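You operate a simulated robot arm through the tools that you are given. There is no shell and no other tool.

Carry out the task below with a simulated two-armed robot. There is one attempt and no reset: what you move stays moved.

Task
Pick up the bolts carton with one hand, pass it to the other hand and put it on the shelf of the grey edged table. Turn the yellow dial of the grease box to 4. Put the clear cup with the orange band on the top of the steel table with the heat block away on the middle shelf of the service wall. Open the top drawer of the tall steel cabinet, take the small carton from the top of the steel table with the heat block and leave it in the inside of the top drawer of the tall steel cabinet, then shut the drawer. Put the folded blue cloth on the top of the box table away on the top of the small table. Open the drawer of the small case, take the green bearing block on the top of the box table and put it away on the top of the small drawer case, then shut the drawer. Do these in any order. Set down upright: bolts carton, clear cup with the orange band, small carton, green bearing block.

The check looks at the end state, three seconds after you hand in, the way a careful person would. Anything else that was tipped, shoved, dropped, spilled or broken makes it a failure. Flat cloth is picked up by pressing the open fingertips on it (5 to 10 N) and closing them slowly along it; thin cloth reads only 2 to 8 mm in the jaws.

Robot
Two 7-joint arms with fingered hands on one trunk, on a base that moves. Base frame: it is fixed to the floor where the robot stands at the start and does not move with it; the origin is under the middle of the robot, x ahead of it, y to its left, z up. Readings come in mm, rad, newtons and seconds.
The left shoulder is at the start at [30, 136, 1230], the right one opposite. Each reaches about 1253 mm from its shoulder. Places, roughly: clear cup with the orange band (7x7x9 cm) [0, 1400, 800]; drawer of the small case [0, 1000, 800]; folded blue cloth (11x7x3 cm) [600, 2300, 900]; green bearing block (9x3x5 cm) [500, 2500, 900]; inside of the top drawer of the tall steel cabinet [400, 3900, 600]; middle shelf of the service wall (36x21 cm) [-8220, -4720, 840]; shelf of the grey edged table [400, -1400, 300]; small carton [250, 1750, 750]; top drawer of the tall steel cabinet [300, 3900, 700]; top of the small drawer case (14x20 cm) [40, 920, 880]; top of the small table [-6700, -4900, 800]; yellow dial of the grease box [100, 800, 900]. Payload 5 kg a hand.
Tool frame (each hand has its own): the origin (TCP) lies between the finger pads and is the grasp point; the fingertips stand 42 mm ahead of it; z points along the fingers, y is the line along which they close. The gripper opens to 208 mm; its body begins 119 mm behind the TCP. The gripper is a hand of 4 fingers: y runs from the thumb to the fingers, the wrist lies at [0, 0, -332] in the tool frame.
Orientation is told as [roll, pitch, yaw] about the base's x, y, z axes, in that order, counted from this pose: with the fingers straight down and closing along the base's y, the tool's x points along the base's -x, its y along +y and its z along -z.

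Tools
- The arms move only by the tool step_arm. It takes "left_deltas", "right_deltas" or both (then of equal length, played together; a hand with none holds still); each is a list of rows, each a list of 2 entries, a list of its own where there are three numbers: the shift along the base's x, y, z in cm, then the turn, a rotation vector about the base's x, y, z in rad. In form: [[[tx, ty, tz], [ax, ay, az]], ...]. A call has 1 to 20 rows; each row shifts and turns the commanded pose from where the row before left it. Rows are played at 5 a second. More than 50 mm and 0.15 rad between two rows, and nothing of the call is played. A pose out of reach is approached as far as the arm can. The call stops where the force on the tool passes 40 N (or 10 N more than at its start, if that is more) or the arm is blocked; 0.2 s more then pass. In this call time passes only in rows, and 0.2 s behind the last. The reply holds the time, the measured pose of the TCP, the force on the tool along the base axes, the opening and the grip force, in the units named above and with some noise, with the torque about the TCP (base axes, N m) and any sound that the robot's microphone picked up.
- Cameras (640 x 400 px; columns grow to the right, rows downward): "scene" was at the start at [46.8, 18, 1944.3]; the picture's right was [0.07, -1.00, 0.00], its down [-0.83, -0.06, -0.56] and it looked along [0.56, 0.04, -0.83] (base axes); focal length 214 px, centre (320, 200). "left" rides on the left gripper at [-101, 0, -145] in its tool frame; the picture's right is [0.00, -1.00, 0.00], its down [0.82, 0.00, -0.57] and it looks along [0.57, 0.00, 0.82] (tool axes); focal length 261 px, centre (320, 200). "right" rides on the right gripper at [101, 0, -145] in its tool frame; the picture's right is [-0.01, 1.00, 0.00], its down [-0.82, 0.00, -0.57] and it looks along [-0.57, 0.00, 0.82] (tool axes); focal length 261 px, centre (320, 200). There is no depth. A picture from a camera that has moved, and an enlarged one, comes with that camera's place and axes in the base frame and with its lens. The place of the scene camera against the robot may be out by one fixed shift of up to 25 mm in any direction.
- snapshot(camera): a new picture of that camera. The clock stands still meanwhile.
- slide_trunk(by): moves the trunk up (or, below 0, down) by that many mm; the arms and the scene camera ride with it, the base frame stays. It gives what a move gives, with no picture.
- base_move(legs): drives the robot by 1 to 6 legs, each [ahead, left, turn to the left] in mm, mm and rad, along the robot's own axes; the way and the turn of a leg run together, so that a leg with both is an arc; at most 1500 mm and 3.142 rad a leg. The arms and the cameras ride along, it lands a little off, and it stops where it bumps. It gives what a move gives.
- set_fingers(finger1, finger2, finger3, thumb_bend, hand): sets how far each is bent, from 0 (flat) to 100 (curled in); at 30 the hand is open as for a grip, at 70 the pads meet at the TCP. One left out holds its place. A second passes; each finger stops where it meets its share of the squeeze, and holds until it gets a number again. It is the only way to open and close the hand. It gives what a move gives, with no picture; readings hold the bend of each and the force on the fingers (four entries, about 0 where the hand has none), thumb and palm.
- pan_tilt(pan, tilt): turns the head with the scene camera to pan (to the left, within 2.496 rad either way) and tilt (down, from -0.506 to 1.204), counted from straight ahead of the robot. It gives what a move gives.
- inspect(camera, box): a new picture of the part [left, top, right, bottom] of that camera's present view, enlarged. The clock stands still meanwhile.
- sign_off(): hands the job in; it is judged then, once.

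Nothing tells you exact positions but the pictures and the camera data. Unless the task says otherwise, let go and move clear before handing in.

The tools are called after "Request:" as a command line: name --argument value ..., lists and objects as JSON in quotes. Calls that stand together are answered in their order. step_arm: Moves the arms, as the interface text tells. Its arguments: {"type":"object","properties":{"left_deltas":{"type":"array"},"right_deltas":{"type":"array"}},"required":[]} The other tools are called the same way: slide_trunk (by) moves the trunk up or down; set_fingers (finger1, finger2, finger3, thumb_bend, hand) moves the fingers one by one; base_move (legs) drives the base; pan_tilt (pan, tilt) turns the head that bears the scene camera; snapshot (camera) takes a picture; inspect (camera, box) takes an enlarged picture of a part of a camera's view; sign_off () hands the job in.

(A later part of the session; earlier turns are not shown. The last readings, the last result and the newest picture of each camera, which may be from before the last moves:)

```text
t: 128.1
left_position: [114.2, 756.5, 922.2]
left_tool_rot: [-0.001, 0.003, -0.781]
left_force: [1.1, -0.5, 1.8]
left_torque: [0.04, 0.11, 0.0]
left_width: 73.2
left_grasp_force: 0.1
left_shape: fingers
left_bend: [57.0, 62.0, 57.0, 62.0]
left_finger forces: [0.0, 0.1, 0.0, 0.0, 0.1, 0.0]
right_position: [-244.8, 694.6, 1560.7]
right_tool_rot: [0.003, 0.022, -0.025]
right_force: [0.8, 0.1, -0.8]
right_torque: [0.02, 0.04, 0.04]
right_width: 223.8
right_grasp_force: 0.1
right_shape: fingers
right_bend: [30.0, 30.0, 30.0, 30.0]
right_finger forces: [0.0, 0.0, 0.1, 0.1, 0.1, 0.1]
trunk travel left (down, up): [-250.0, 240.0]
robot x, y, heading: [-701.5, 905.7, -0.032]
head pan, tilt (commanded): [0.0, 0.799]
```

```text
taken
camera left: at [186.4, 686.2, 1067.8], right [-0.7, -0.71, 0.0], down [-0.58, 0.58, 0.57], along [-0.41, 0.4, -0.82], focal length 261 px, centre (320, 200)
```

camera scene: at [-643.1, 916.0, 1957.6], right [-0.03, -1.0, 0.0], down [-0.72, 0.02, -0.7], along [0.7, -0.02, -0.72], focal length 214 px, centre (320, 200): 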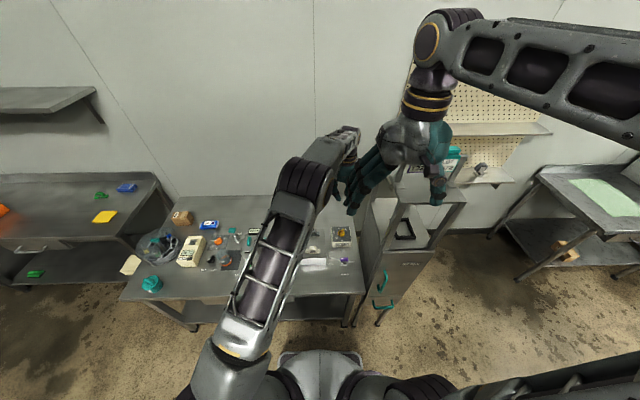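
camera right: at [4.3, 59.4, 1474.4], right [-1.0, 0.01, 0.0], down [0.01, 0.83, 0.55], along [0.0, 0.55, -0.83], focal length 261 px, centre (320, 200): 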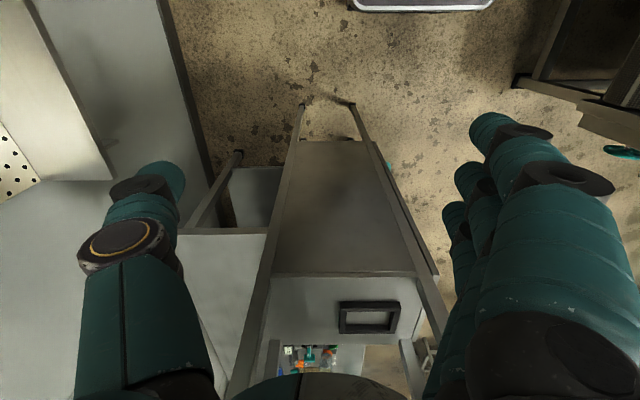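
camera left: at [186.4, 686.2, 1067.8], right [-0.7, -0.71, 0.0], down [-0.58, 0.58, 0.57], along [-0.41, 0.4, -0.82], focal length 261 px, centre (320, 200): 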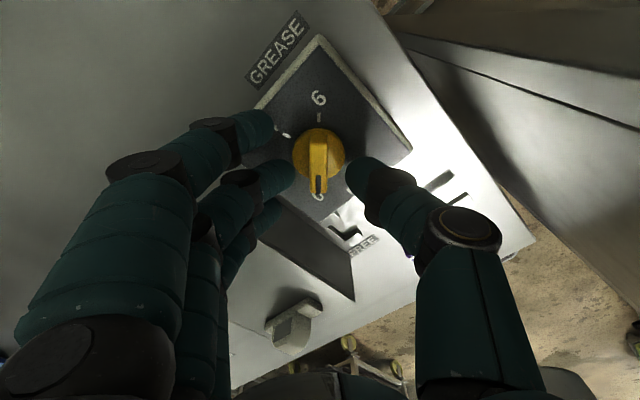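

The bar is centred between finger and thumb. I lower the last ~18 mm in small steps.

Request:
step_arm --left_deltas '[[[0, 0, -0.7], [0, 0, 0]], [[0, 0, -0.6], [0, 0, 0]], [[0, 0, -0.5], [0, 0, 0]]]'

Request:
snapshot --camera "left"

```text
t: 129.1
left_position: [116.4, 757.5, 911.6]
left_tool_rot: [0.004, -0.004, -0.783]
left_force: [-5.6, 3.2, 19.0]
left_torque: [0.7, -0.03, 0.18]
left_width: 72.8
left_grasp_force: 9.4
left_shape: fingers
left_bend: [58.0, 62.0, 57.0, 62.0]
left_finger forces: [6.8, 0.0, 10.3, 0.0, 1.6, 0.0]
right_position: [-245.6, 693.3, 1560.6]
right_tool_rot: [0.003, 0.019, -0.027]
right_force: [0.7, -0.3, -0.6]
right_torque: [0.04, 0.1, 0.0]
right_width: 223.8
right_grasp_force: 0.2
right_shape: fingers
right_bend: [30.0, 30.0, 30.0, 30.0]
right_finger forces: [0.0, 0.0, 0.0, 0.0, 0.0, 0.0]
trunk travel left (down, up): [-250.0, 240.0]
robot x, y, heading: [-703.5, 906.7, -0.028]
head pan, tilt (commanded): [0.0, 0.799]
stopped in row 3 (left hand): the force on the tool passed its limit at 42 N (the readings are from after the stop); the commanded pose is now the measured one
```

```text
taken
camera left: at [188.5, 687.0, 1057.2], right [-0.7, -0.71, 0.0], down [-0.59, 0.58, 0.57], along [-0.4, 0.4, -0.82], focal length 261 px, centre (320, 200)
```

left: 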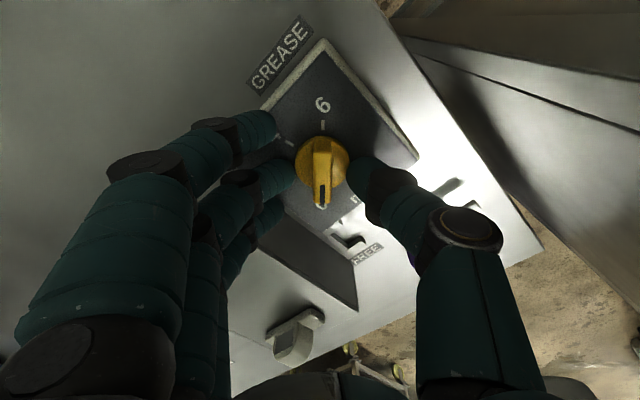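

Fingertips touched the panel (at TCP z≈911, panel ≈867). I lift 5 mm and pinch the bar with thumb and middle finger.

Request:
step_arm --left_deltas '[[[-0.1, 0, 0.6], [0, 0, 0]]]'

Request:
set_fingers --hand "left" --finger2 70 --thumb_bend 70

Request:
snapshot --camera "left"

```text
t: 129.5
left_position: [116.1, 756.7, 914.4]
left_tool_rot: [0.002, 0.0, -0.781]
left_force: [0.5, -0.5, -0.3]
left_torque: [0.0, 0.03, 0.0]
left_width: 73.8
left_grasp_force: 0.0
left_shape: fingers
left_bend: [57.0, 62.0, 57.0, 62.0]
left_finger forces: [0.1, 0.0, 0.0, 0.0, 0.1, 0.1]
right_position: [-244.1, 694.3, 1559.4]
right_tool_rot: [0.002, 0.023, -0.026]
right_force: [0.6, -0.2, 0.1]
right_torque: [-0.01, 0.05, 0.0]
right_width: 224.1
right_grasp_force: 0.2
right_shape: fingers
right_bend: [30.0, 30.0, 30.0, 30.0]
right_finger forces: [0.0, 0.0, 0.1, 0.0, 0.0, 0.0]
trunk travel left (down, up): [-250.0, 240.0]
robot x, y, heading: [-701.2, 903.5, -0.027]
head pan, tilt (commanded): [0.0, 0.799]
```

```text
t: 130.5
left_position: [115.6, 757.9, 915.9]
left_tool_rot: [0.002, -0.004, -0.783]
left_force: [0.4, 2.1, 10.3]
left_torque: [0.14, -0.1, 0.01]
left_width: 61.2
left_grasp_force: 9.2
left_shape: fingers
left_bend: [57.0, 66.0, 57.0, 69.0]
left_finger forces: [0.0, 9.7, 0.0, 0.0, 9.3, 0.0]
right_position: [-245.7, 694.7, 1561.0]
right_tool_rot: [0.003, 0.02, -0.028]
right_force: [0.1, -0.9, 0.4]
right_torque: [-0.01, -0.02, -0.01]
right_width: 223.9
right_grasp_force: 0.0
right_shape: fingers
right_bend: [30.0, 30.0, 30.0, 30.0]
right_finger forces: [0.0, 0.0, 0.0, 0.0, 0.0, 0.1]
trunk travel left (down, up): [-250.0, 240.0]
robot x, y, heading: [-703.1, 908.3, -0.029]
head pan, tilt (commanded): [0.0, 0.799]
```

```text
taken
camera left: at [186.7, 686.8, 1061.5], right [-0.7, -0.71, 0.0], down [-0.59, 0.58, 0.57], along [-0.4, 0.4, -0.82], focal length 261 px, centre (320, 200)
```

left: 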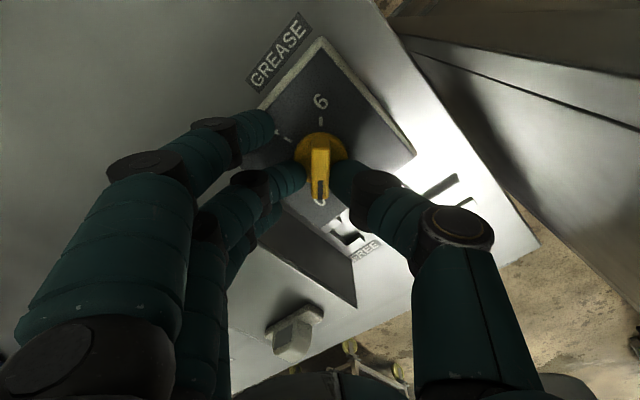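

The pinch is ~13 mm off the knob's axis (axis ≈ [124, 748]). I reopen, recentre and pinch again so I can twist cleanly.

Request:
set_fingers --hand "left" --finger2 62 --thumb_bend 62

Request:
step_arm --left_deltas '[[[0.4, -0.5, 0.1], [0, 0, 0]], [[0.4, -0.5, 0], [0, 0, 0]]]'

Request:
snapshot --camera "left"

Request:
set_fingers --hand "left" --finger2 71 --thumb_bend 71

Request:
snapshot --camera "left"

```text
t: 131.5
left_position: [115.9, 758.3, 914.9]
left_tool_rot: [0.002, -0.002, -0.782]
left_force: [0.4, -0.2, 1.2]
left_torque: [-0.03, -0.02, -0.02]
left_width: 73.0
left_grasp_force: 0.0
left_shape: fingers
left_bend: [57.0, 62.0, 57.0, 62.0]
left_finger forces: [0.0, 0.1, 0.0, 0.1, 0.1, 0.0]
right_position: [-245.5, 694.2, 1560.2]
right_tool_rot: [0.002, 0.022, -0.026]
right_force: [-0.6, 0.0, -0.4]
right_torque: [-0.03, -0.02, -0.02]
right_width: 223.8
right_grasp_force: 0.1
right_shape: fingers
right_bend: [30.0, 30.0, 30.0, 30.0]
right_finger forces: [0.0, 0.0, 0.0, 0.0, 0.1, 0.1]
trunk travel left (down, up): [-250.0, 240.0]
robot x, y, heading: [-701.0, 906.6, -0.031]
head pan, tilt (commanded): [0.0, 0.799]
```

```text
t: 132.1
left_position: [123.5, 747.4, 915.6]
left_tool_rot: [0.003, -0.002, -0.781]
left_force: [-0.5, 0.7, -1.2]
left_torque: [0.05, 0.0, 0.02]
left_width: 73.0
left_grasp_force: 0.0
left_shape: fingers
left_bend: [57.0, 62.0, 57.0, 62.0]
left_finger forces: [0.0, 0.1, 0.0, 0.0, 0.0, 0.1]
right_position: [-246.6, 695.0, 1559.5]
right_tool_rot: [0.002, 0.021, -0.027]
right_force: [-0.2, 0.4, -0.4]
right_torque: [0.0, -0.01, -0.01]
right_width: 223.8
right_grasp_force: 0.1
right_shape: fingers
right_bend: [30.0, 30.0, 30.0, 30.0]
right_finger forces: [0.1, 0.0, 0.0, 0.0, 0.0, 0.0]
trunk travel left (down, up): [-250.0, 240.0]
robot x, y, heading: [-698.9, 911.6, -0.026]
head pan, tilt (commanded): [0.0, 0.799]
```

```text
taken
camera left: at [195.1, 676.8, 1061.9], right [-0.7, -0.71, 0.0], down [-0.59, 0.58, 0.57], along [-0.4, 0.4, -0.82], focal length 261 px, centre (320, 200)
```

left: 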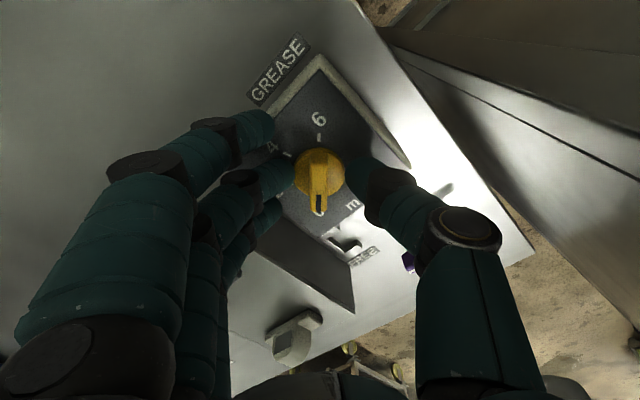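

```text
t: 133.1
left_position: [122.9, 748.1, 915.8]
left_tool_rot: [0.005, -0.001, -0.782]
left_force: [4.0, 1.2, 3.0]
left_torque: [0.22, -0.29, -0.04]
left_width: 60.1
left_grasp_force: 9.2
left_shape: fingers
left_bend: [57.0, 65.0, 57.0, 69.0]
left_finger forces: [0.0, 10.7, 0.1, 0.1, 7.0, 0.0]
right_position: [-243.9, 694.7, 1561.6]
right_tool_rot: [0.001, 0.022, -0.026]
right_force: [0.2, 0.6, 0.2]
right_torque: [0.03, -0.01, 0.01]
right_width: 224.1
right_grasp_force: 0.1
right_shape: fingers
right_bend: [30.0, 30.0, 30.0, 30.0]
right_finger forces: [0.0, 0.0, 0.0, 0.0, 0.0, 0.0]
trunk travel left (down, up): [-250.0, 240.0]
robot x, y, heading: [-703.5, 909.0, -0.028]
head pan, tilt (commanded): [0.0, 0.799]
```

```text
taken
camera left: at [195.3, 677.0, 1062.1], right [-0.7, -0.71, 0.0], down [-0.59, 0.58, 0.57], along [-0.4, 0.4, -0.82], focal length 261 px, centre (320, 200)
```

left: 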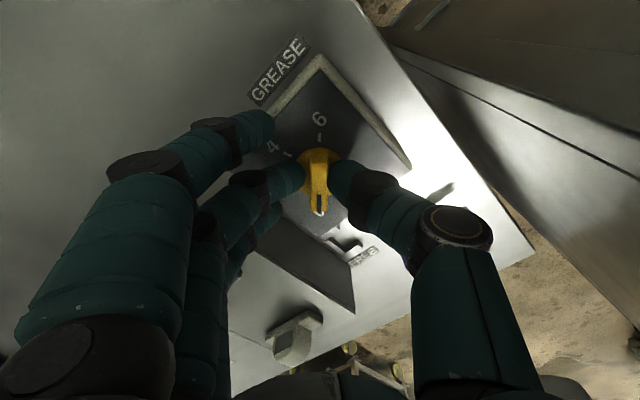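

Pinched near the axis. I twist clockwise by 60° in small rows.

Request:
step_arm --left_deltas '[[[0, 0, 0], [0, 0, -0.131]], [[0, 0, 0], [0, 0, -0.131]], [[0, 0, 0], [0, 0, -0.131]], [[0, 0, 0], [0, 0, -0.131]], [[0, 0, 0], [0, 0, -0.131]], [[0, 0, 0], [0, 0, -0.131]], [[0, 0, 0], [0, 0, -0.131]], [[0, 0, 0], [0, 0, -0.131]]]'

Request:
snapshot --camera "left"

Request:
snapshot --camera "scene"

```text
t: 134.7
left_position: [131.3, 747.0, 918.6]
left_tool_rot: [0.013, -0.013, -1.613]
left_force: [29.6, -11.3, -12.6]
left_torque: [0.21, 8.36, 5.91]
left_width: 69.8
left_grasp_force: 10.7
left_shape: fingers
left_bend: [57.0, 71.0, 57.0, 68.0]
left_finger forces: [0.1, 0.0, 0.0, 0.0, 21.8, 0.0]
right_position: [-245.0, 693.1, 1560.2]
right_tool_rot: [0.001, 0.023, -0.027]
right_force: [-3.1, 0.4, 0.8]
right_torque: [-0.07, -0.42, 0.01]
right_width: 223.8
right_grasp_force: 0.2
right_shape: fingers
right_bend: [30.0, 30.0, 30.0, 30.0]
right_finger forces: [0.0, 0.0, 0.0, 0.1, 0.0, 0.0]
trunk travel left (down, up): [-250.0, 240.0]
robot x, y, heading: [-699.6, 907.2, -0.026]
head pan, tilt (commanded): [0.0, 0.799]
stopped in row 7 (left hand): the force on the tool passed its limit at 65 N (the readings are from after the stop); the commanded pose is now the measured one
```

```text
taken
camera left: at [125.4, 648.2, 1066.3], right [-1.0, 0.04, -0.01], down [0.02, 0.83, 0.56], along [0.03, 0.56, -0.83], focal length 261 px, centre (320, 200)
```

left: 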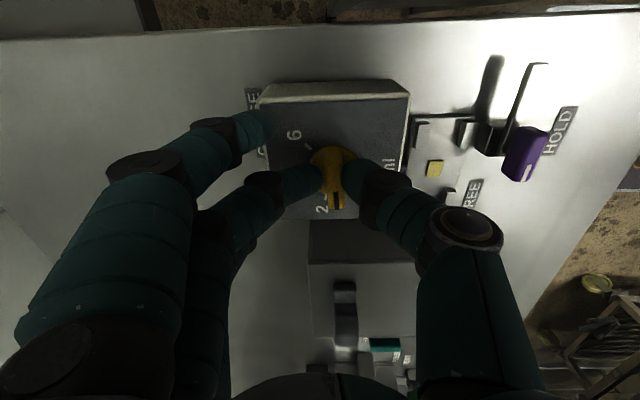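

```text
taken
camera scene: at [-644.4, 917.9, 1957.6], right [-0.03, -1.0, 0.0], down [-0.72, 0.02, -0.7], along [0.7, -0.02, -0.72], focal length 214 px, centre (320, 200)
```

scene: 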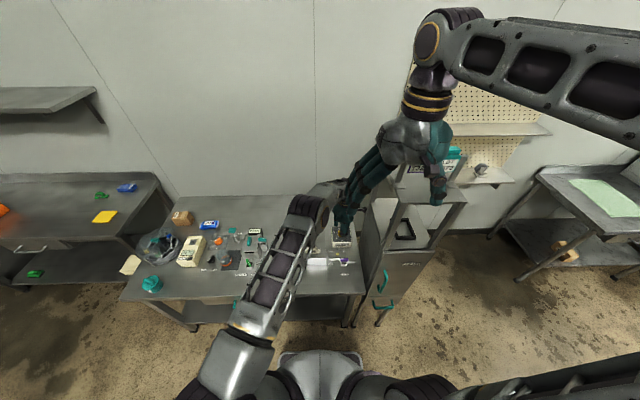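

The dial moved about 50° (near 2), but the hand's camera touched the stand, so I release, lift, and will regrip with the hand turned the other way.

Request:
set_fingers --hand "left" --finger2 60 --thumb_bend 60

Request:
step_arm --left_deltas '[[[0, 0, 0], [0, 0, 0.05]], [[0, 0, 2], [0, 0, 0.05]], [[0, 0, 4], [0, 0, 0.1]], [[0, 0, 4], [0, 0, 0.1]]]'

Request:
snapshot --camera "left"

```text
t: 135.7
left_position: [131.5, 747.7, 920.0]
left_tool_rot: [0.013, -0.011, -1.62]
left_force: [21.2, 6.2, 8.9]
left_torque: [-2.0, 3.4, 2.2]
left_width: 77.8
left_grasp_force: 0.2
left_shape: fingers
left_bend: [57.0, 60.0, 57.0, 60.0]
left_finger forces: [0.0, 0.0, 0.1, 0.1, 0.4, 0.0]
right_position: [-243.5, 694.7, 1560.4]
right_tool_rot: [0.002, 0.021, -0.026]
right_force: [0.7, -0.1, -0.7]
right_torque: [0.01, -0.05, -0.02]
right_width: 223.7
right_grasp_force: 0.1
right_shape: fingers
right_bend: [30.0, 30.0, 30.0, 30.0]
right_finger forces: [0.0, 0.0, 0.1, 0.1, 0.1, 0.1]
trunk travel left (down, up): [-250.0, 240.0]
robot x, y, heading: [-702.6, 903.8, -0.032]
head pan, tilt (commanded): [0.0, 0.799]
```

```text
t: 136.7
left_position: [127.4, 747.1, 1019.8]
left_tool_rot: [0.01, -0.007, -1.323]
left_force: [-1.8, 0.1, -0.9]
left_torque: [0.02, -0.18, 0.0]
left_width: 77.8
left_grasp_force: 0.0
left_shape: fingers
left_bend: [57.0, 60.0, 57.0, 60.0]
left_finger forces: [0.1, 0.0, 0.0, 0.1, 0.0, 0.0]
right_position: [-245.9, 692.6, 1561.5]
right_tool_rot: [0.002, 0.022, -0.024]
right_force: [-1.7, -0.2, -0.4]
right_torque: [0.0, -0.09, -0.01]
right_width: 223.9
right_grasp_force: 0.0
right_shape: fingers
right_bend: [30.0, 30.0, 30.0, 30.0]
right_finger forces: [0.0, 0.0, 0.0, 0.0, 0.0, 0.0]
trunk travel left (down, up): [-250.0, 240.0]
robot x, y, heading: [-699.7, 908.9, -0.028]
head pan, tilt (commanded): [0.0, 0.799]
```

```text
taken
camera left: at [150.8, 650.3, 1167.0], right [-0.97, -0.25, -0.01], down [-0.21, 0.8, 0.57], along [-0.13, 0.55, -0.82], focal length 261 px, centre (320, 200)
```

left: 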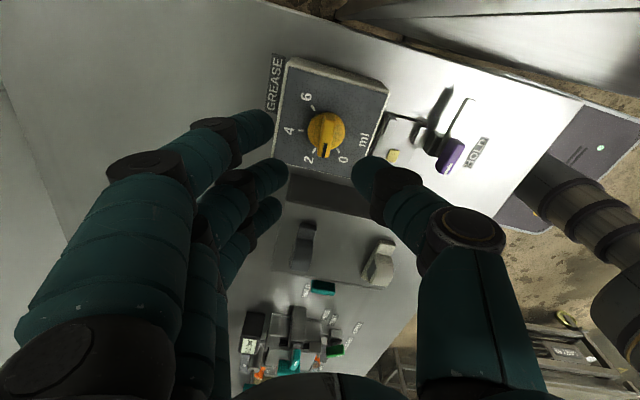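

The dial is now about midway between 0 and 2 (mark at ≈105°). I turn the hand around to yaw +105° (away from the stand) for the rest of the turn.

Request:
step_arm --left_deltas '[[[0, 1.5, 1], [0, 0, 0.149]], [[0, 1.5, 1], [0, 0, 0.149]], [[0, 1.5, 1], [0, 0, 0.149]], [[0, 1.5, 1], [0, 0, 0.149]], [[0, 0, 0], [0, 0, 0.149]], [[0, 0, 0], [0, 0, 0.149]], [[0, 0, 0], [0, 0, 0.149]], [[0, 0, 0], [0, 0, 0.149]], [[0, 0, 0], [0, 0, 0.149]], [[0, 0, 0], [0, 0, 0.149]], [[0, 0, 0], [0, 0, 0.149]], [[0, 0, 0], [0, 0, 0.149]], [[0, 0, 0], [0, 0, 0.149]], [[0, 0, 0], [0, 0, 0.149]], [[0, 0, 0], [0, 0, 0.149]], [[0, 0, 0], [0, 0, 0.149]], [[0, 0, 0], [0, 0, 0.149]], [[0, 0, 0], [0, 0, 0.149]], [[0, 0, 0], [0, 0, 0.149]], [[0, 0, 0], [0, 0, 0.149]]]'

Request:
snapshot --camera "left"

```text
t: 140.5
left_position: [131.1, 809.8, 1061.5]
left_tool_rot: [0.011, -0.008, 1.337]
left_force: [0.1, -1.4, -0.5]
left_torque: [0.15, 0.03, 0.04]
left_width: 77.8
left_grasp_force: 0.0
left_shape: fingers
left_bend: [57.0, 60.0, 57.0, 60.0]
left_finger forces: [0.0, 0.0, 0.0, 0.0, 0.0, 0.0]
right_position: [-245.4, 681.4, 1556.9]
right_tool_rot: [-0.014, 0.029, -0.036]
right_force: [0.4, -29.9, -6.5]
right_torque: [-0.63, -0.26, 0.19]
right_width: 207.6
right_grasp_force: 0.0
right_shape: fingers
right_bend: [38.0, 36.0, 33.0, 30.0]
right_finger forces: [0.0, 0.0, 0.0, 0.1, 0.0, 0.0]
trunk travel left (down, up): [-250.0, 240.0]
robot x, y, heading: [-702.0, 905.3, -0.029]
head pan, tilt (commanded): [0.0, 0.799]
stopped in row 19 (right hand): the force on the tool passed its limit at 49 N (the readings are from after the stop); the commanded pose is now the measured one
```

```text
taken
camera left: at [156.2, 907.6, 1208.1], right [0.97, -0.23, -0.01], down [-0.18, -0.81, 0.56], along [-0.14, -0.55, -0.83], focal length 261 px, centre (320, 200)
```

left: 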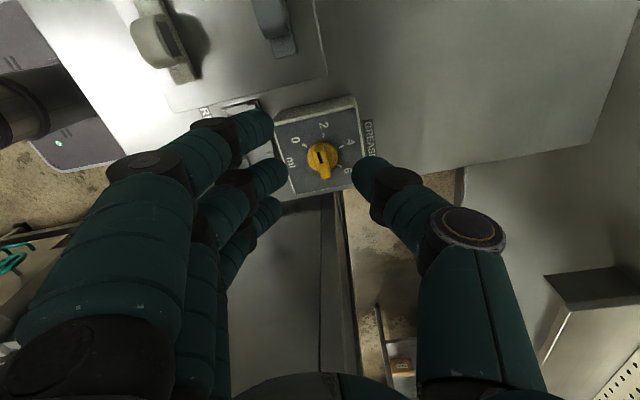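

The left forearm nudged the right hand. I look, then move the right arm out of the way.

Request:
snapshot --camera "scene"

```text
taken
camera scene: at [-645.1, 915.6, 1957.8], right [-0.03, -1.0, 0.0], down [-0.72, 0.02, -0.7], along [0.7, -0.02, -0.72], focal length 214 px, centre (320, 200)
```

scene: 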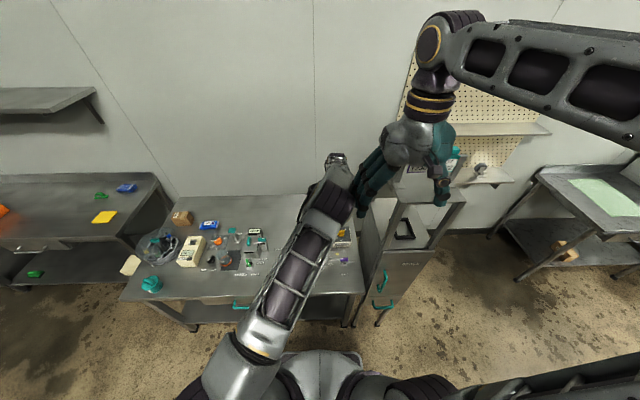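

I swing the right hand 25 cm to the right and up, clear of the left arm and above the stand.

Request:
step_arm --right_deltas '[[[-1.5, -4, 1.2], [0, 0, 0]], [[-1.5, -4, 1.2], [0, 0, 0]], [[-1.5, -4, 1.2], [0, 0, 0]], [[-1.5, -4, 1.2], [0, 0, 0]], [[-1.5, -4, 1.2], [0, 0, 0]], [[-1.5, -4, 1.2], [0, 0, 0]]]'

Request:
set_fingers --hand "right" --finger1 30 --finger2 30 --finger3 30 --thumb_bend 30

Request:
inspect --camera "left" --box '[240, 80, 400, 220]'

```text
t: 141.9
left_position: [130.4, 809.8, 1062.6]
left_tool_rot: [0.012, -0.007, 1.335]
left_force: [-0.2, -1.2, 0.1]
left_torque: [0.13, -0.06, -0.02]
left_width: 77.7
left_grasp_force: 0.0
left_shape: fingers
left_bend: [57.0, 60.0, 57.0, 60.0]
left_finger forces: [0.0, 0.0, 0.1, 0.0, 0.1, 0.1]
right_position: [-338.6, 445.4, 1630.8]
right_tool_rot: [-0.008, 0.028, -0.031]
right_force: [-0.5, -1.3, -0.1]
right_torque: [0.16, -0.1, -0.01]
right_width: 223.5
right_grasp_force: 0.0
right_shape: fingers
right_bend: [30.0, 30.0, 30.0, 30.0]
right_finger forces: [0.1, 0.0, 0.0, 0.0, 0.0, 0.0]
trunk travel left (down, up): [-250.0, 240.0]
robot x, y, heading: [-700.4, 905.3, -0.03]
head pan, tilt (commanded): [0.0, 0.799]
```

```text
t: 142.9
left_position: [130.5, 810.2, 1061.2]
left_tool_rot: [0.012, -0.009, 1.336]
left_force: [0.0, -0.1, 0.4]
left_torque: [-0.01, 0.0, -0.02]
left_width: 77.9
left_grasp_force: 0.1
left_shape: fingers
left_bend: [57.0, 60.0, 57.0, 60.0]
left_finger forces: [0.0, 0.1, 0.0, 0.0, 0.0, 0.0]
right_position: [-337.1, 445.6, 1629.4]
right_tool_rot: [-0.008, 0.029, -0.03]
right_force: [0.2, -1.1, 0.8]
right_torque: [0.01, -0.05, -0.02]
right_width: 223.8
right_grasp_force: 0.0
right_shape: fingers
right_bend: [30.0, 30.0, 30.0, 30.0]
right_finger forces: [0.0, 0.1, 0.0, 0.1, 0.1, 0.1]
trunk travel left (down, up): [-250.0, 240.0]
robot x, y, heading: [-706.5, 909.3, -0.026]
head pan, tilt (commanded): [0.0, 0.799]
```

```text
2.86 times, centred on (320, 150) of left
camera zoom: at [155.4, 907.3, 1207.4], right [0.97, -0.23, -0.01], down [-0.18, -0.81, 0.56], along [-0.14, -0.55, -0.83], focal length 745 px, centre (320, 343)
```

zoom: 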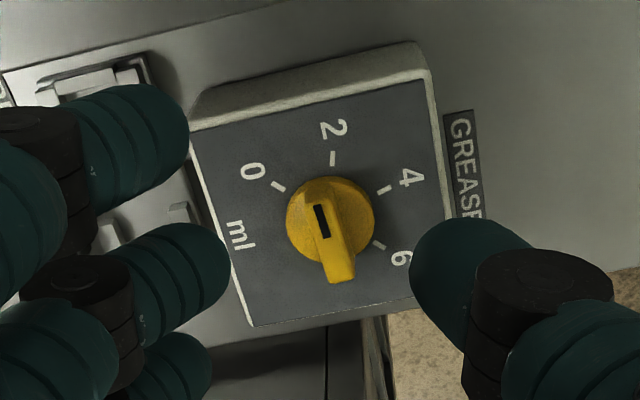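

Clear view: the mark is at about 97°. I align the hand over the knob axis ≈[118, 752] with the pinch across the bar, and descend.

Request:
step_arm --left_deltas '[[[-0.4, -1.95, -3], [0, 0, 0.118]], [[-0.4, -1.95, -3], [0, 0, 0.118]], [[-0.4, -1.95, -3], [0, 0, 0.118]], [[0, 0, -2], [0, 0, 0]]]'

Request:
inspect --camera "left" --box '[240, 80, 400, 220]'

```text
t: 143.9
left_position: [123.5, 775.4, 990.9]
left_tool_rot: [0.012, -0.009, 1.527]
left_force: [0.2, -1.0, 0.5]
left_torque: [0.06, 0.01, -0.01]
left_width: 78.5
left_grasp_force: 0.0
left_shape: fingers
left_bend: [57.0, 60.0, 57.0, 60.0]
left_finger forces: [0.1, 0.0, 0.0, 0.1, 0.0, 0.0]
left hand out of reach, approached as far as the arm can: row 2, 3
right_position: [-338.1, 444.3, 1630.0]
right_tool_rot: [-0.007, 0.028, -0.032]
right_force: [-0.2, 0.0, -1.7]
right_torque: [0.1, 0.0, 0.02]
right_width: 223.7
right_grasp_force: 0.0
right_shape: fingers
right_bend: [30.0, 30.0, 30.0, 30.0]
right_finger forces: [0.0, 0.1, 0.1, 0.0, 0.1, 0.1]
trunk travel left (down, up): [-250.0, 240.0]
robot x, y, heading: [-703.1, 905.7, -0.027]
head pan, tilt (commanded): [0.0, 0.799]
```

```text
2.86 times, centred on (320, 150) of left
camera zoom: at [129.0, 874.4, 1137.8], right [1.0, -0.04, -0.01], down [-0.03, -0.82, 0.56], along [-0.03, -0.56, -0.83], focal length 745 px, centre (320, 343)
```

zoom: 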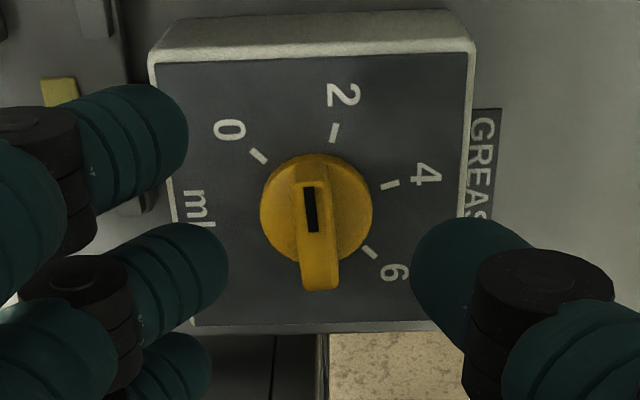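

Wrist limit reached at about 87°; the bar is nearly aligned already. I relax the yaw a bit so the arm can reach the commanded spot.

Request:
step_arm --left_deltas '[[[0, 0, 0], [0, 0, -0.145]], [[0, 0, 0], [0, 0, -0.145]]]'

Request:
inspect --camera "left" --box '[240, 80, 400, 220]'

```text
t: 144.5
left_position: [122.5, 776.6, 991.7]
left_tool_rot: [0.013, -0.009, 1.238]
left_force: [0.7, 0.2, -0.5]
left_torque: [-0.05, 0.0, 0.03]
left_width: 78.4
left_grasp_force: 0.0
left_shape: fingers
left_bend: [57.0, 60.0, 57.0, 60.0]
left_finger forces: [0.1, 0.1, 0.0, 0.1, 0.0, 0.1]
right_position: [-336.2, 447.3, 1630.1]
right_tool_rot: [-0.011, 0.028, -0.031]
right_force: [0.9, 0.0, -0.2]
right_torque: [-0.02, -0.02, 0.0]
right_width: 223.5
right_grasp_force: 0.1
right_shape: fingers
right_bend: [30.0, 30.0, 30.0, 30.0]
right_finger forces: [0.0, 0.0, 0.0, 0.0, 0.0, 0.1]
trunk travel left (down, up): [-250.0, 240.0]
robot x, y, heading: [-701.4, 906.0, -0.029]
head pan, tilt (commanded): [0.0, 0.799]
```

```text
2.86 times, centred on (320, 150) of left
camera zoom: at [157.5, 871.6, 1137.0], right [0.95, -0.32, -0.01], down [-0.26, -0.78, 0.57], along [-0.19, -0.53, -0.82], focal length 745 px, centre (320, 343)
```

zoom: 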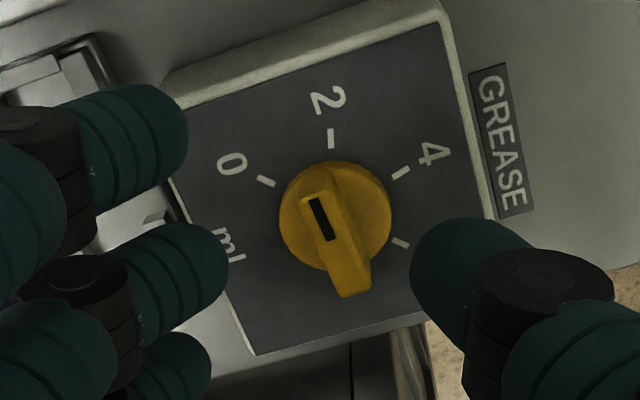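

I restore yaw to about 80° and move onto the knob axis.

Request:
step_arm --left_deltas '[[[-0.2, -1.2, -1.5], [0, 0, 0.08]], [[-0.2, -1.3, -1.5], [0, 0, 0.07]]]'

Request:
inspect --camera "left" --box '[240, 80, 400, 220]'

```text
t: 145.1
left_position: [119.7, 752.4, 960.0]
left_tool_rot: [0.013, -0.008, 1.394]
left_force: [0.3, -0.5, -0.1]
left_torque: [0.03, 0.05, 0.02]
left_width: 78.5
left_grasp_force: 0.2
left_shape: fingers
left_bend: [57.0, 60.0, 57.0, 60.0]
left_finger forces: [0.1, 0.1, 0.0, 0.1, 0.0, 0.0]
right_position: [-335.8, 447.0, 1629.9]
right_tool_rot: [-0.007, 0.027, -0.032]
right_force: [0.3, -0.7, 0.2]
right_torque: [0.03, 0.04, -0.03]
right_width: 223.6
right_grasp_force: 0.2
right_shape: fingers
right_bend: [30.0, 30.0, 30.0, 30.0]
right_finger forces: [0.1, 0.1, 0.1, 0.0, 0.0, 0.0]
trunk travel left (down, up): [-250.0, 240.0]
robot x, y, heading: [-701.4, 904.1, -0.023]
head pan, tilt (commanded): [0.0, 0.799]
```

```text
2.86 times, centred on (320, 150) of left
camera zoom: at [139.4, 850.5, 1106.9], right [0.98, -0.17, -0.01], down [-0.14, -0.81, 0.57], along [-0.11, -0.56, -0.82], focal length 745 px, centre (320, 343)
```

zoom: 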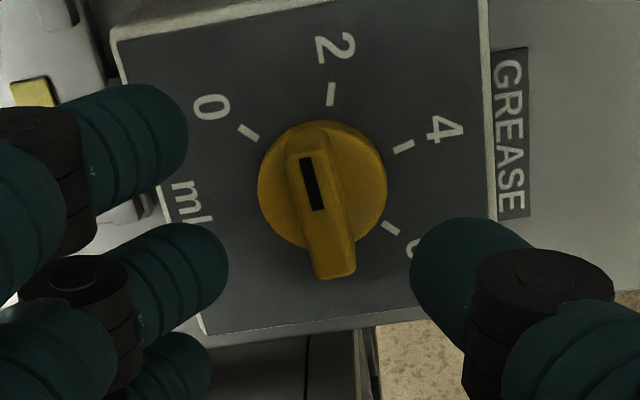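

The knob is centred. I descend the last 45 mm and pinch harder this time.

Request:
step_arm --left_deltas '[[[0, -0.2, -2], [0, 0, 0]], [[0, -0.1, -1.5], [0, 0, 0]], [[0, 0, -0.9], [0, 0, 0]]]'

Request:
set_fingers --hand "left" --finger2 78 --thumb_bend 78

Request:
inspect --camera "left" --box '[240, 80, 400, 220]'

```text
t: 145.9
left_position: [119.5, 749.4, 916.0]
left_tool_rot: [0.012, -0.008, 1.389]
left_force: [-0.8, 0.1, 0.7]
left_torque: [0.05, 0.03, 0.01]
left_width: 78.3
left_grasp_force: 0.1
left_shape: fingers
left_bend: [57.0, 60.0, 57.0, 60.0]
left_finger forces: [0.0, 0.0, 0.0, 0.1, 0.0, 0.0]
right_position: [-336.7, 447.0, 1630.5]
right_tool_rot: [-0.009, 0.027, -0.032]
right_force: [0.5, 0.2, 1.4]
right_torque: [0.01, 0.05, 0.0]
right_width: 223.6
right_grasp_force: 0.0
right_shape: fingers
right_bend: [30.0, 30.0, 30.0, 30.0]
right_finger forces: [0.0, 0.1, 0.1, 0.0, 0.1, 0.0]
trunk travel left (down, up): [-250.0, 240.0]
robot x, y, heading: [-702.0, 904.5, -0.034]
head pan, tilt (commanded): [0.0, 0.799]
```

```text
t: 146.9
left_position: [121.1, 749.4, 916.8]
left_tool_rot: [0.012, -0.008, 1.392]
left_force: [12.9, 0.6, -1.9]
left_torque: [0.15, 0.04, -0.03]
left_width: 60.0
left_grasp_force: 19.5
left_shape: fingers
left_bend: [57.0, 65.0, 57.0, 68.0]
left_finger forces: [0.1, 15.4, 0.1, 0.1, 23.3, 0.0]
right_position: [-335.0, 446.8, 1629.8]
right_tool_rot: [-0.009, 0.027, -0.03]
right_force: [0.1, -0.4, -0.2]
right_torque: [0.0, -0.03, 0.02]
right_width: 223.5
right_grasp_force: 0.0
right_shape: fingers
right_bend: [30.0, 30.0, 30.0, 30.0]
right_finger forces: [0.0, 0.0, 0.0, 0.1, 0.1, 0.0]
trunk travel left (down, up): [-250.0, 240.0]
robot x, y, heading: [-698.5, 908.5, -0.033]
head pan, tilt (commanded): [0.0, 0.799]
```

```text
2.86 times, centred on (320, 150) of left
camera zoom: at [140.4, 848.3, 1062.9], right [0.98, -0.17, -0.01], down [-0.14, -0.81, 0.56], along [-0.11, -0.55, -0.82], focal length 745 px, centre (320, 343)
```

zoom: 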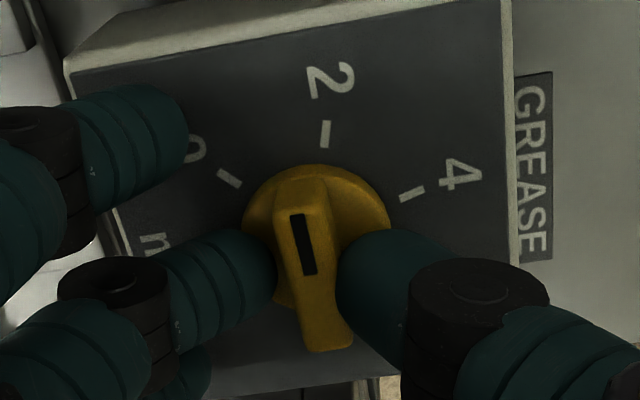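

A firm pinch (15–23 N) on the bar. I twist clockwise in steps, first 45°, then check.

Request:
step_arm --left_deltas '[[[-0.25, 0, 0], [0, 0, -0.1]], [[0, 0, 0], [0, 0, -0.13]], [[0, 0, 0], [0, 0, -0.13]], [[0, 0, 0], [0, 0, -0.13]], [[0, 0, 0], [0, 0, -0.13]], [[0, 0, 0], [0, 0, -0.13]]]'

Request:
inspect --camera "left" --box '[240, 80, 400, 220]'

```text
t: 148.3
left_position: [118.0, 749.3, 916.4]
left_tool_rot: [0.013, -0.007, 0.638]
left_force: [13.7, -1.2, -2.3]
left_torque: [0.41, -0.16, -0.03]
left_width: 60.5
left_grasp_force: 18.8
left_shape: fingers
left_bend: [57.0, 65.0, 57.0, 67.0]
left_finger forces: [0.1, 16.4, 0.0, 0.0, 21.8, 0.1]
right_position: [-335.4, 446.8, 1629.1]
right_tool_rot: [-0.01, 0.03, -0.033]
right_force: [0.4, 0.4, -0.5]
right_torque: [0.01, 0.02, 0.02]
right_width: 223.7
right_grasp_force: 0.1
right_shape: fingers
right_bend: [30.0, 30.0, 30.0, 30.0]
right_finger forces: [0.0, 0.0, 0.1, 0.0, 0.1, 0.1]
trunk travel left (down, up): [-250.0, 240.0]
robot x, y, heading: [-703.2, 908.6, -0.027]
head pan, tilt (commanded): [0.0, 0.799]
```

```text
2.86 times, centred on (320, 150) of left
camera zoom: at [199.0, 808.5, 1062.8], right [0.6, -0.8, -0.01], down [-0.66, -0.5, 0.57], along [-0.46, -0.33, -0.82], focal length 745 px, centre (320, 343)
```

zoom: 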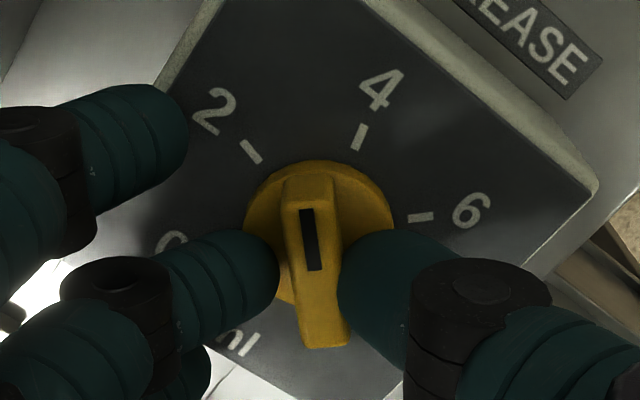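

The knob follows the hand; by the picture the mark is at ≈40° and "4" lies at 15°. I turn another 25°.

Request:
step_arm --left_deltas '[[[0, 0, 0], [0, 0, -0.14]], [[0, 0, 0], [0, 0, -0.14]], [[0, 0, 0], [0, 0, -0.14]]]'

Request:
inspect --camera "left" --box '[240, 80, 400, 220]'

```text
t: 149.1
left_position: [116.3, 749.0, 916.7]
left_tool_rot: [0.013, -0.007, 0.217]
left_force: [8.7, -4.0, -1.5]
left_torque: [0.42, -0.21, 0.0]
left_width: 58.9
left_grasp_force: 19.1
left_shape: fingers
left_bend: [57.0, 65.0, 57.0, 68.0]
left_finger forces: [0.0, 19.4, 0.0, 0.1, 19.4, 0.0]
right_position: [-335.5, 446.2, 1630.2]
right_tool_rot: [-0.009, 0.027, -0.033]
right_force: [-0.4, 0.6, 0.5]
right_torque: [-0.06, 0.0, 0.0]
right_width: 223.9
right_grasp_force: 0.0
right_shape: fingers
right_bend: [30.0, 30.0, 30.0, 30.0]
right_finger forces: [0.1, 0.1, 0.0, 0.0, 0.1, 0.1]
trunk travel left (down, up): [-250.0, 240.0]
robot x, y, heading: [-702.1, 905.4, -0.025]
head pan, tilt (commanded): [0.0, 0.799]
```

```text
2.86 times, centred on (320, 150) of left
camera zoom: at [215.2, 770.0, 1062.9], right [0.22, -0.98, -0.01], down [-0.8, -0.19, 0.57], along [-0.55, -0.12, -0.82], focal length 745 px, centre (320, 343)
```

zoom: 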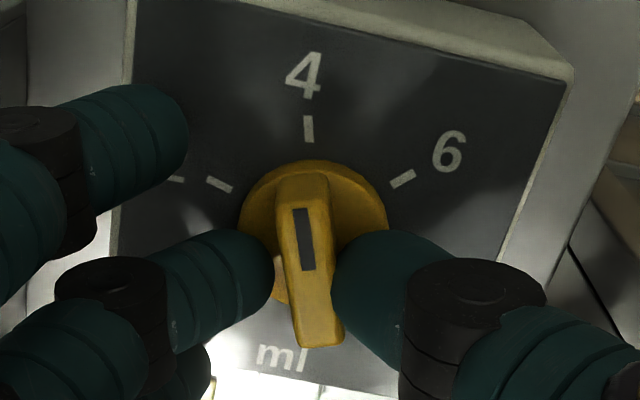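

Mark at ≈20°; six degrees more.

Request:
step_arm --left_deltas '[[[0, 0, 0], [0, 0, -0.1]]]'

Request:
set_fingers --hand "left" --finger2 60 --thumb_bend 60

Request:
inspect --camera "left" --box '[240, 80, 400, 220]'

```text
t: 149.5
left_position: [114.9, 748.5, 917.3]
left_tool_rot: [0.011, -0.007, 0.121]
left_force: [6.0, -3.9, 0.6]
left_torque: [0.49, -0.13, -0.02]
left_width: 58.9
left_grasp_force: 20.6
left_shape: fingers
left_bend: [57.0, 64.0, 57.0, 68.0]
left_finger forces: [0.1, 21.6, 0.1, 0.0, 18.8, 0.0]
right_position: [-336.4, 447.5, 1630.3]
right_tool_rot: [-0.009, 0.028, -0.032]
right_force: [0.9, -0.1, 0.5]
right_torque: [0.01, 0.0, 0.03]
right_width: 223.9
right_grasp_force: 0.1
right_shape: fingers
right_bend: [30.0, 30.0, 30.0, 30.0]
right_finger forces: [0.0, 0.0, 0.0, 0.0, 0.0, 0.0]
trunk travel left (down, up): [-250.0, 240.0]
robot x, y, heading: [-704.3, 907.3, -0.024]
head pan, tilt (commanded): [0.0, 0.799]
```

```text
t: 150.5
left_position: [116.9, 750.3, 916.4]
left_tool_rot: [0.013, -0.008, 0.12]
left_force: [0.3, 0.8, 0.0]
left_torque: [0.03, -0.01, -0.02]
left_width: 78.0
left_grasp_force: 0.0
left_shape: fingers
left_bend: [57.0, 60.0, 57.0, 60.0]
left_finger forces: [0.0, 0.1, 0.0, 0.1, 0.0, 0.0]
right_position: [-335.8, 446.9, 1630.3]
right_tool_rot: [-0.009, 0.026, -0.032]
right_force: [-0.2, 0.0, 1.4]
right_torque: [0.0, 0.01, 0.02]
right_width: 223.6
right_grasp_force: 0.2
right_shape: fingers
right_bend: [30.0, 30.0, 30.0, 30.0]
right_finger forces: [0.0, 0.0, 0.1, 0.1, 0.0, 0.0]
trunk travel left (down, up): [-250.0, 240.0]
robot x, y, heading: [-703.0, 905.6, -0.022]
head pan, tilt (commanded): [0.0, 0.799]
```

```text
2.86 times, centred on (320, 150) of left
camera zoom: at [216.4, 760.8, 1063.1], right [0.13, -0.99, -0.01], down [-0.82, -0.11, 0.57], along [-0.56, -0.06, -0.82], focal length 745 px, centre (320, 343)
```

zoom: 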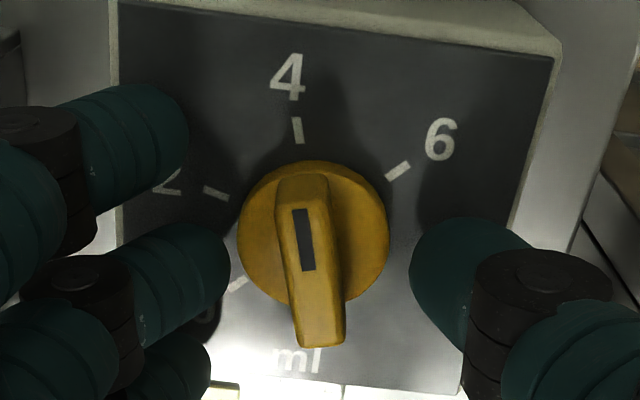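

The mark now points squarely at 4 (15° vs tick at 15.5°). I lift straight off and check.

Request:
step_arm --left_deltas '[[[0, 0, 2], [0, 0, 0]], [[0, 0, 4], [0, 0, 0]], [[0, 0, 4], [0, 0, 0]], [[0, 0, 4], [0, 0, 0]]]'

Request:
inspect --camera "left" --box '[224, 0, 416, 200]'

```text
t: 151.5
left_position: [116.6, 750.9, 1056.7]
left_tool_rot: [0.012, -0.007, 0.119]
left_force: [-0.8, 0.8, -2.2]
left_torque: [-0.05, -0.12, -0.02]
left_width: 78.2
left_grasp_force: 0.1
left_shape: fingers
left_bend: [57.0, 60.0, 57.0, 60.0]
left_finger forces: [0.0, 0.1, 0.1, 0.0, 0.0, 0.0]
right_position: [-338.3, 446.4, 1630.0]
right_tool_rot: [-0.008, 0.026, -0.033]
right_force: [-0.3, 0.8, 0.2]
right_torque: [-0.03, -0.14, 0.01]
right_width: 223.7
right_grasp_force: 0.1
right_shape: fingers
right_bend: [30.0, 30.0, 30.0, 30.0]
right_finger forces: [0.0, 0.0, 0.0, 0.0, 0.0, 0.0]
trunk travel left (down, up): [-250.0, 240.0]
robot x, y, heading: [-698.4, 907.2, -0.027]
head pan, tilt (commanded): [0.0, 0.799]
```

```text
2.00 times, centred on (320, 100) of left
camera zoom: at [215.6, 761.1, 1203.8], right [0.13, -0.99, -0.01], down [-0.82, -0.11, 0.57], along [-0.56, -0.06, -0.82], focal length 521 px, centre (320, 400)
```

zoom: 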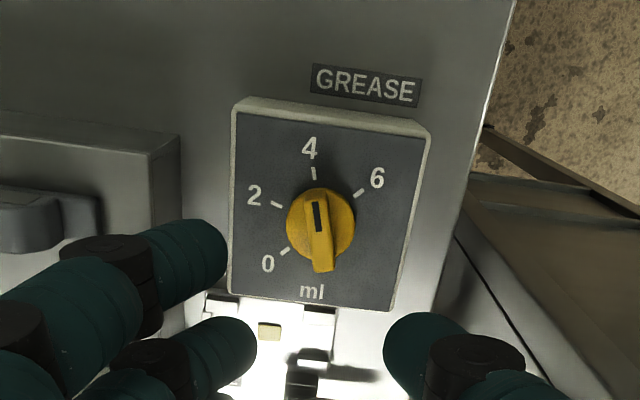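

The dial is set to 4. Next I study the small case's drawer handle on its left (+y) side.

Request:
inspect --camera "scene" --box '[288, 236, 312, 252]'

Request:
snapshot --camera "left"

```text
16.00 times, centred on (300, 244) of scene
camera zoom: at [-646.6, 918.1, 1957.9], right [-0.03, -1.0, 0.0], down [-0.72, 0.02, -0.7], along [0.7, -0.02, -0.72], focal length 3432 px, centre (640, -504)
```

zoom: 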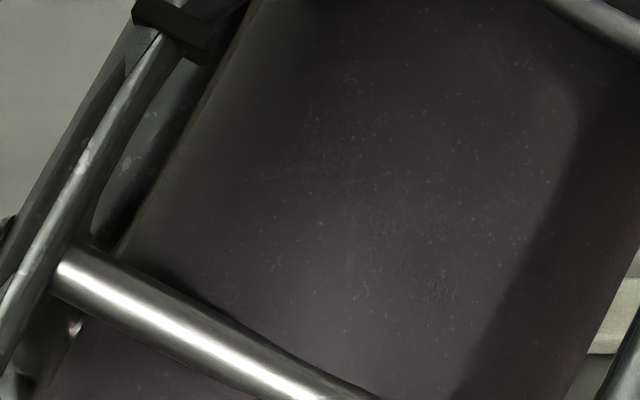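

```text
taken
camera left: at [215.6, 761.1, 1203.8], right [0.13, -0.99, -0.01], down [-0.82, -0.11, 0.57], along [-0.56, -0.06, -0.82], focal length 261 px, centre (320, 200)
```

left: 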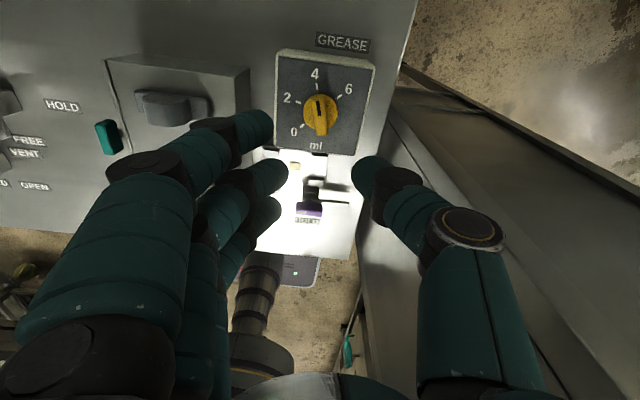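

The left arm hides the view. I move the left hand over the drawer handle area to see it with its own camera.

Request:
step_arm --left_deltas '[[[0, 4.5, 1], [0, 0, -0.02]], [[0, 4.5, 1], [0, 0, -0.02]], [[0, 4.5, 1], [0, 0, -0.02]], [[0, 4.5, 0], [0, 0, -0.02]], [[-1, 4.5, 0], [0, 0, -0.02]], [[-1, 4.5, 0], [0, 0, -0.02]]]'

Request:
set_fingers --hand "left" --finger1 30 --finger2 30 --finger3 30 --thumb_bend 30

Request:
snapshot --camera "left"

Request:
snapshot --camera "scene"

```text
t: 152.9
left_position: [97.9, 1018.6, 1086.2]
left_tool_rot: [0.009, -0.006, -0.001]
left_force: [0.6, -0.2, 0.0]
left_torque: [0.13, -0.02, -0.02]
left_width: 78.2
left_grasp_force: 0.1
left_shape: fingers
left_bend: [57.0, 60.0, 57.0, 60.0]
left_finger forces: [0.0, 0.1, 0.1, 0.0, 0.1, 0.1]
right_position: [-337.6, 449.3, 1630.6]
right_tool_rot: [-0.01, 0.029, -0.033]
right_force: [0.6, 1.4, 0.0]
right_torque: [-0.21, -0.05, -0.01]
right_width: 223.8
right_grasp_force: 0.1
right_shape: fingers
right_bend: [30.0, 30.0, 30.0, 30.0]
right_finger forces: [0.1, 0.0, 0.0, 0.0, 0.0, 0.1]
trunk travel left (down, up): [-250.0, 240.0]
robot x, y, heading: [-703.4, 905.0, -0.035]
head pan, tilt (commanded): [0.0, 0.799]
```

```text
t: 153.9
left_position: [98.7, 1019.1, 1087.5]
left_tool_rot: [0.012, -0.009, 0.0]
left_force: [-0.8, -0.2, -0.1]
left_torque: [-0.01, -0.01, -0.01]
left_width: 223.6
left_grasp_force: 0.0
left_shape: fingers
left_bend: [30.0, 30.0, 30.0, 30.0]
left_finger forces: [0.0, 0.0, 0.0, 0.1, 0.0, 0.0]
right_position: [-336.4, 447.9, 1630.6]
right_tool_rot: [-0.012, 0.027, -0.033]
right_force: [-0.1, 0.0, -0.9]
right_torque: [-0.02, 0.01, -0.02]
right_width: 223.6
right_grasp_force: 0.1
right_shape: fingers
right_bend: [30.0, 30.0, 30.0, 30.0]
right_finger forces: [0.1, 0.0, 0.0, 0.0, 0.0, 0.0]
trunk travel left (down, up): [-250.0, 240.0]
robot x, y, heading: [-700.9, 910.2, -0.028]
head pan, tilt (commanded): [0.0, 0.799]
```

```text
taken
camera left: at [198.1, 1018.1, 1233.3], right [0.01, -1.0, -0.01], down [-0.82, -0.01, 0.57], along [-0.57, 0.01, -0.82], focal length 261 px, centre (320, 200)
```

left: 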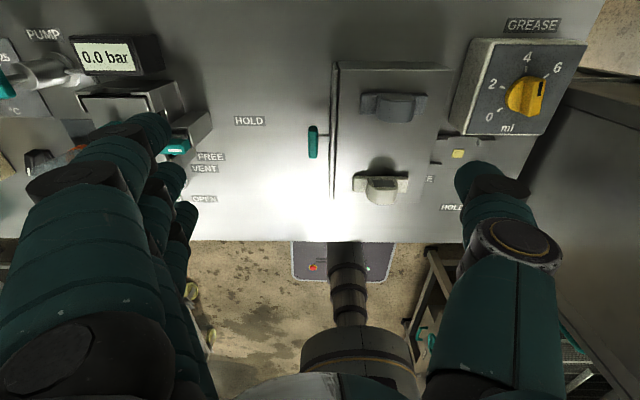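

```text
taken
camera scene: at [-645.2, 918.2, 1957.8], right [-0.03, -1.0, 0.0], down [-0.72, 0.02, -0.7], along [0.7, -0.02, -0.72], focal length 214 px, centre (320, 200)
```

scene: 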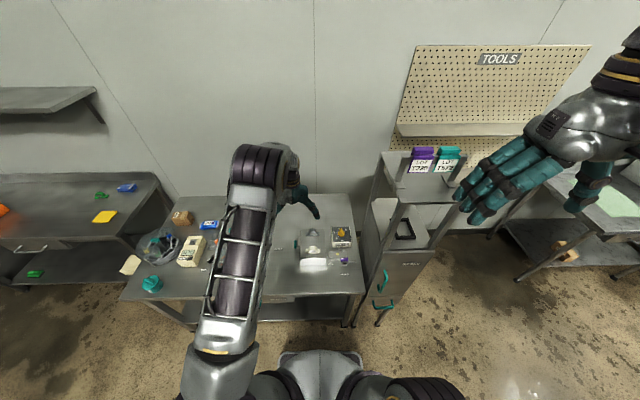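

The handle is a small horizontal teal bar standing off the case's left face. I zoom on it.

Request:
inspect --camera "left" --box '[260, 50, 452, 230]'

Request:
inspect --camera "left" --box '[290, 110, 354, 174]'

```text
2.22 times, centred on (356, 140) of left
camera zoom: at [198.1, 1018.1, 1233.3], right [0.01, -1.0, -0.01], down [-0.82, -0.01, 0.57], along [-0.57, 0.01, -0.82], focal length 579 px, centre (240, 333)
```

zoom: 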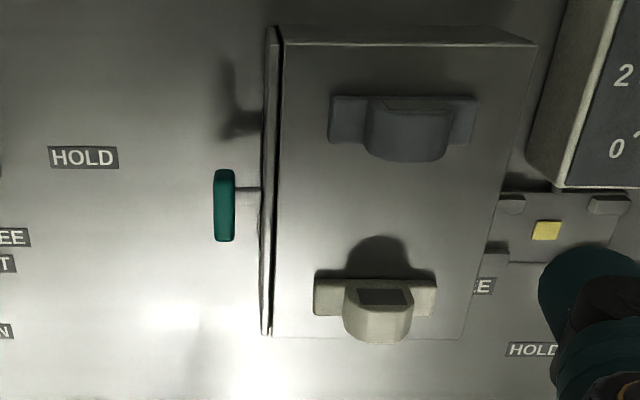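

```text
6.25 times, centred on (322, 142) of left
camera zoom: at [198.1, 1018.1, 1233.3], right [0.01, -1.0, -0.01], down [-0.82, -0.01, 0.57], along [-0.57, 0.01, -0.82], focal length 1629 px, centre (308, 562)
```

zoom: 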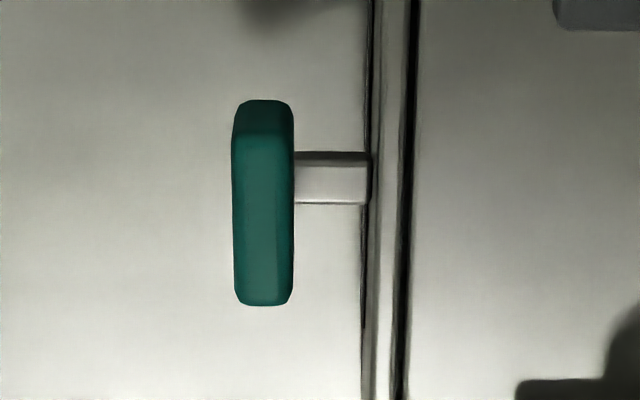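

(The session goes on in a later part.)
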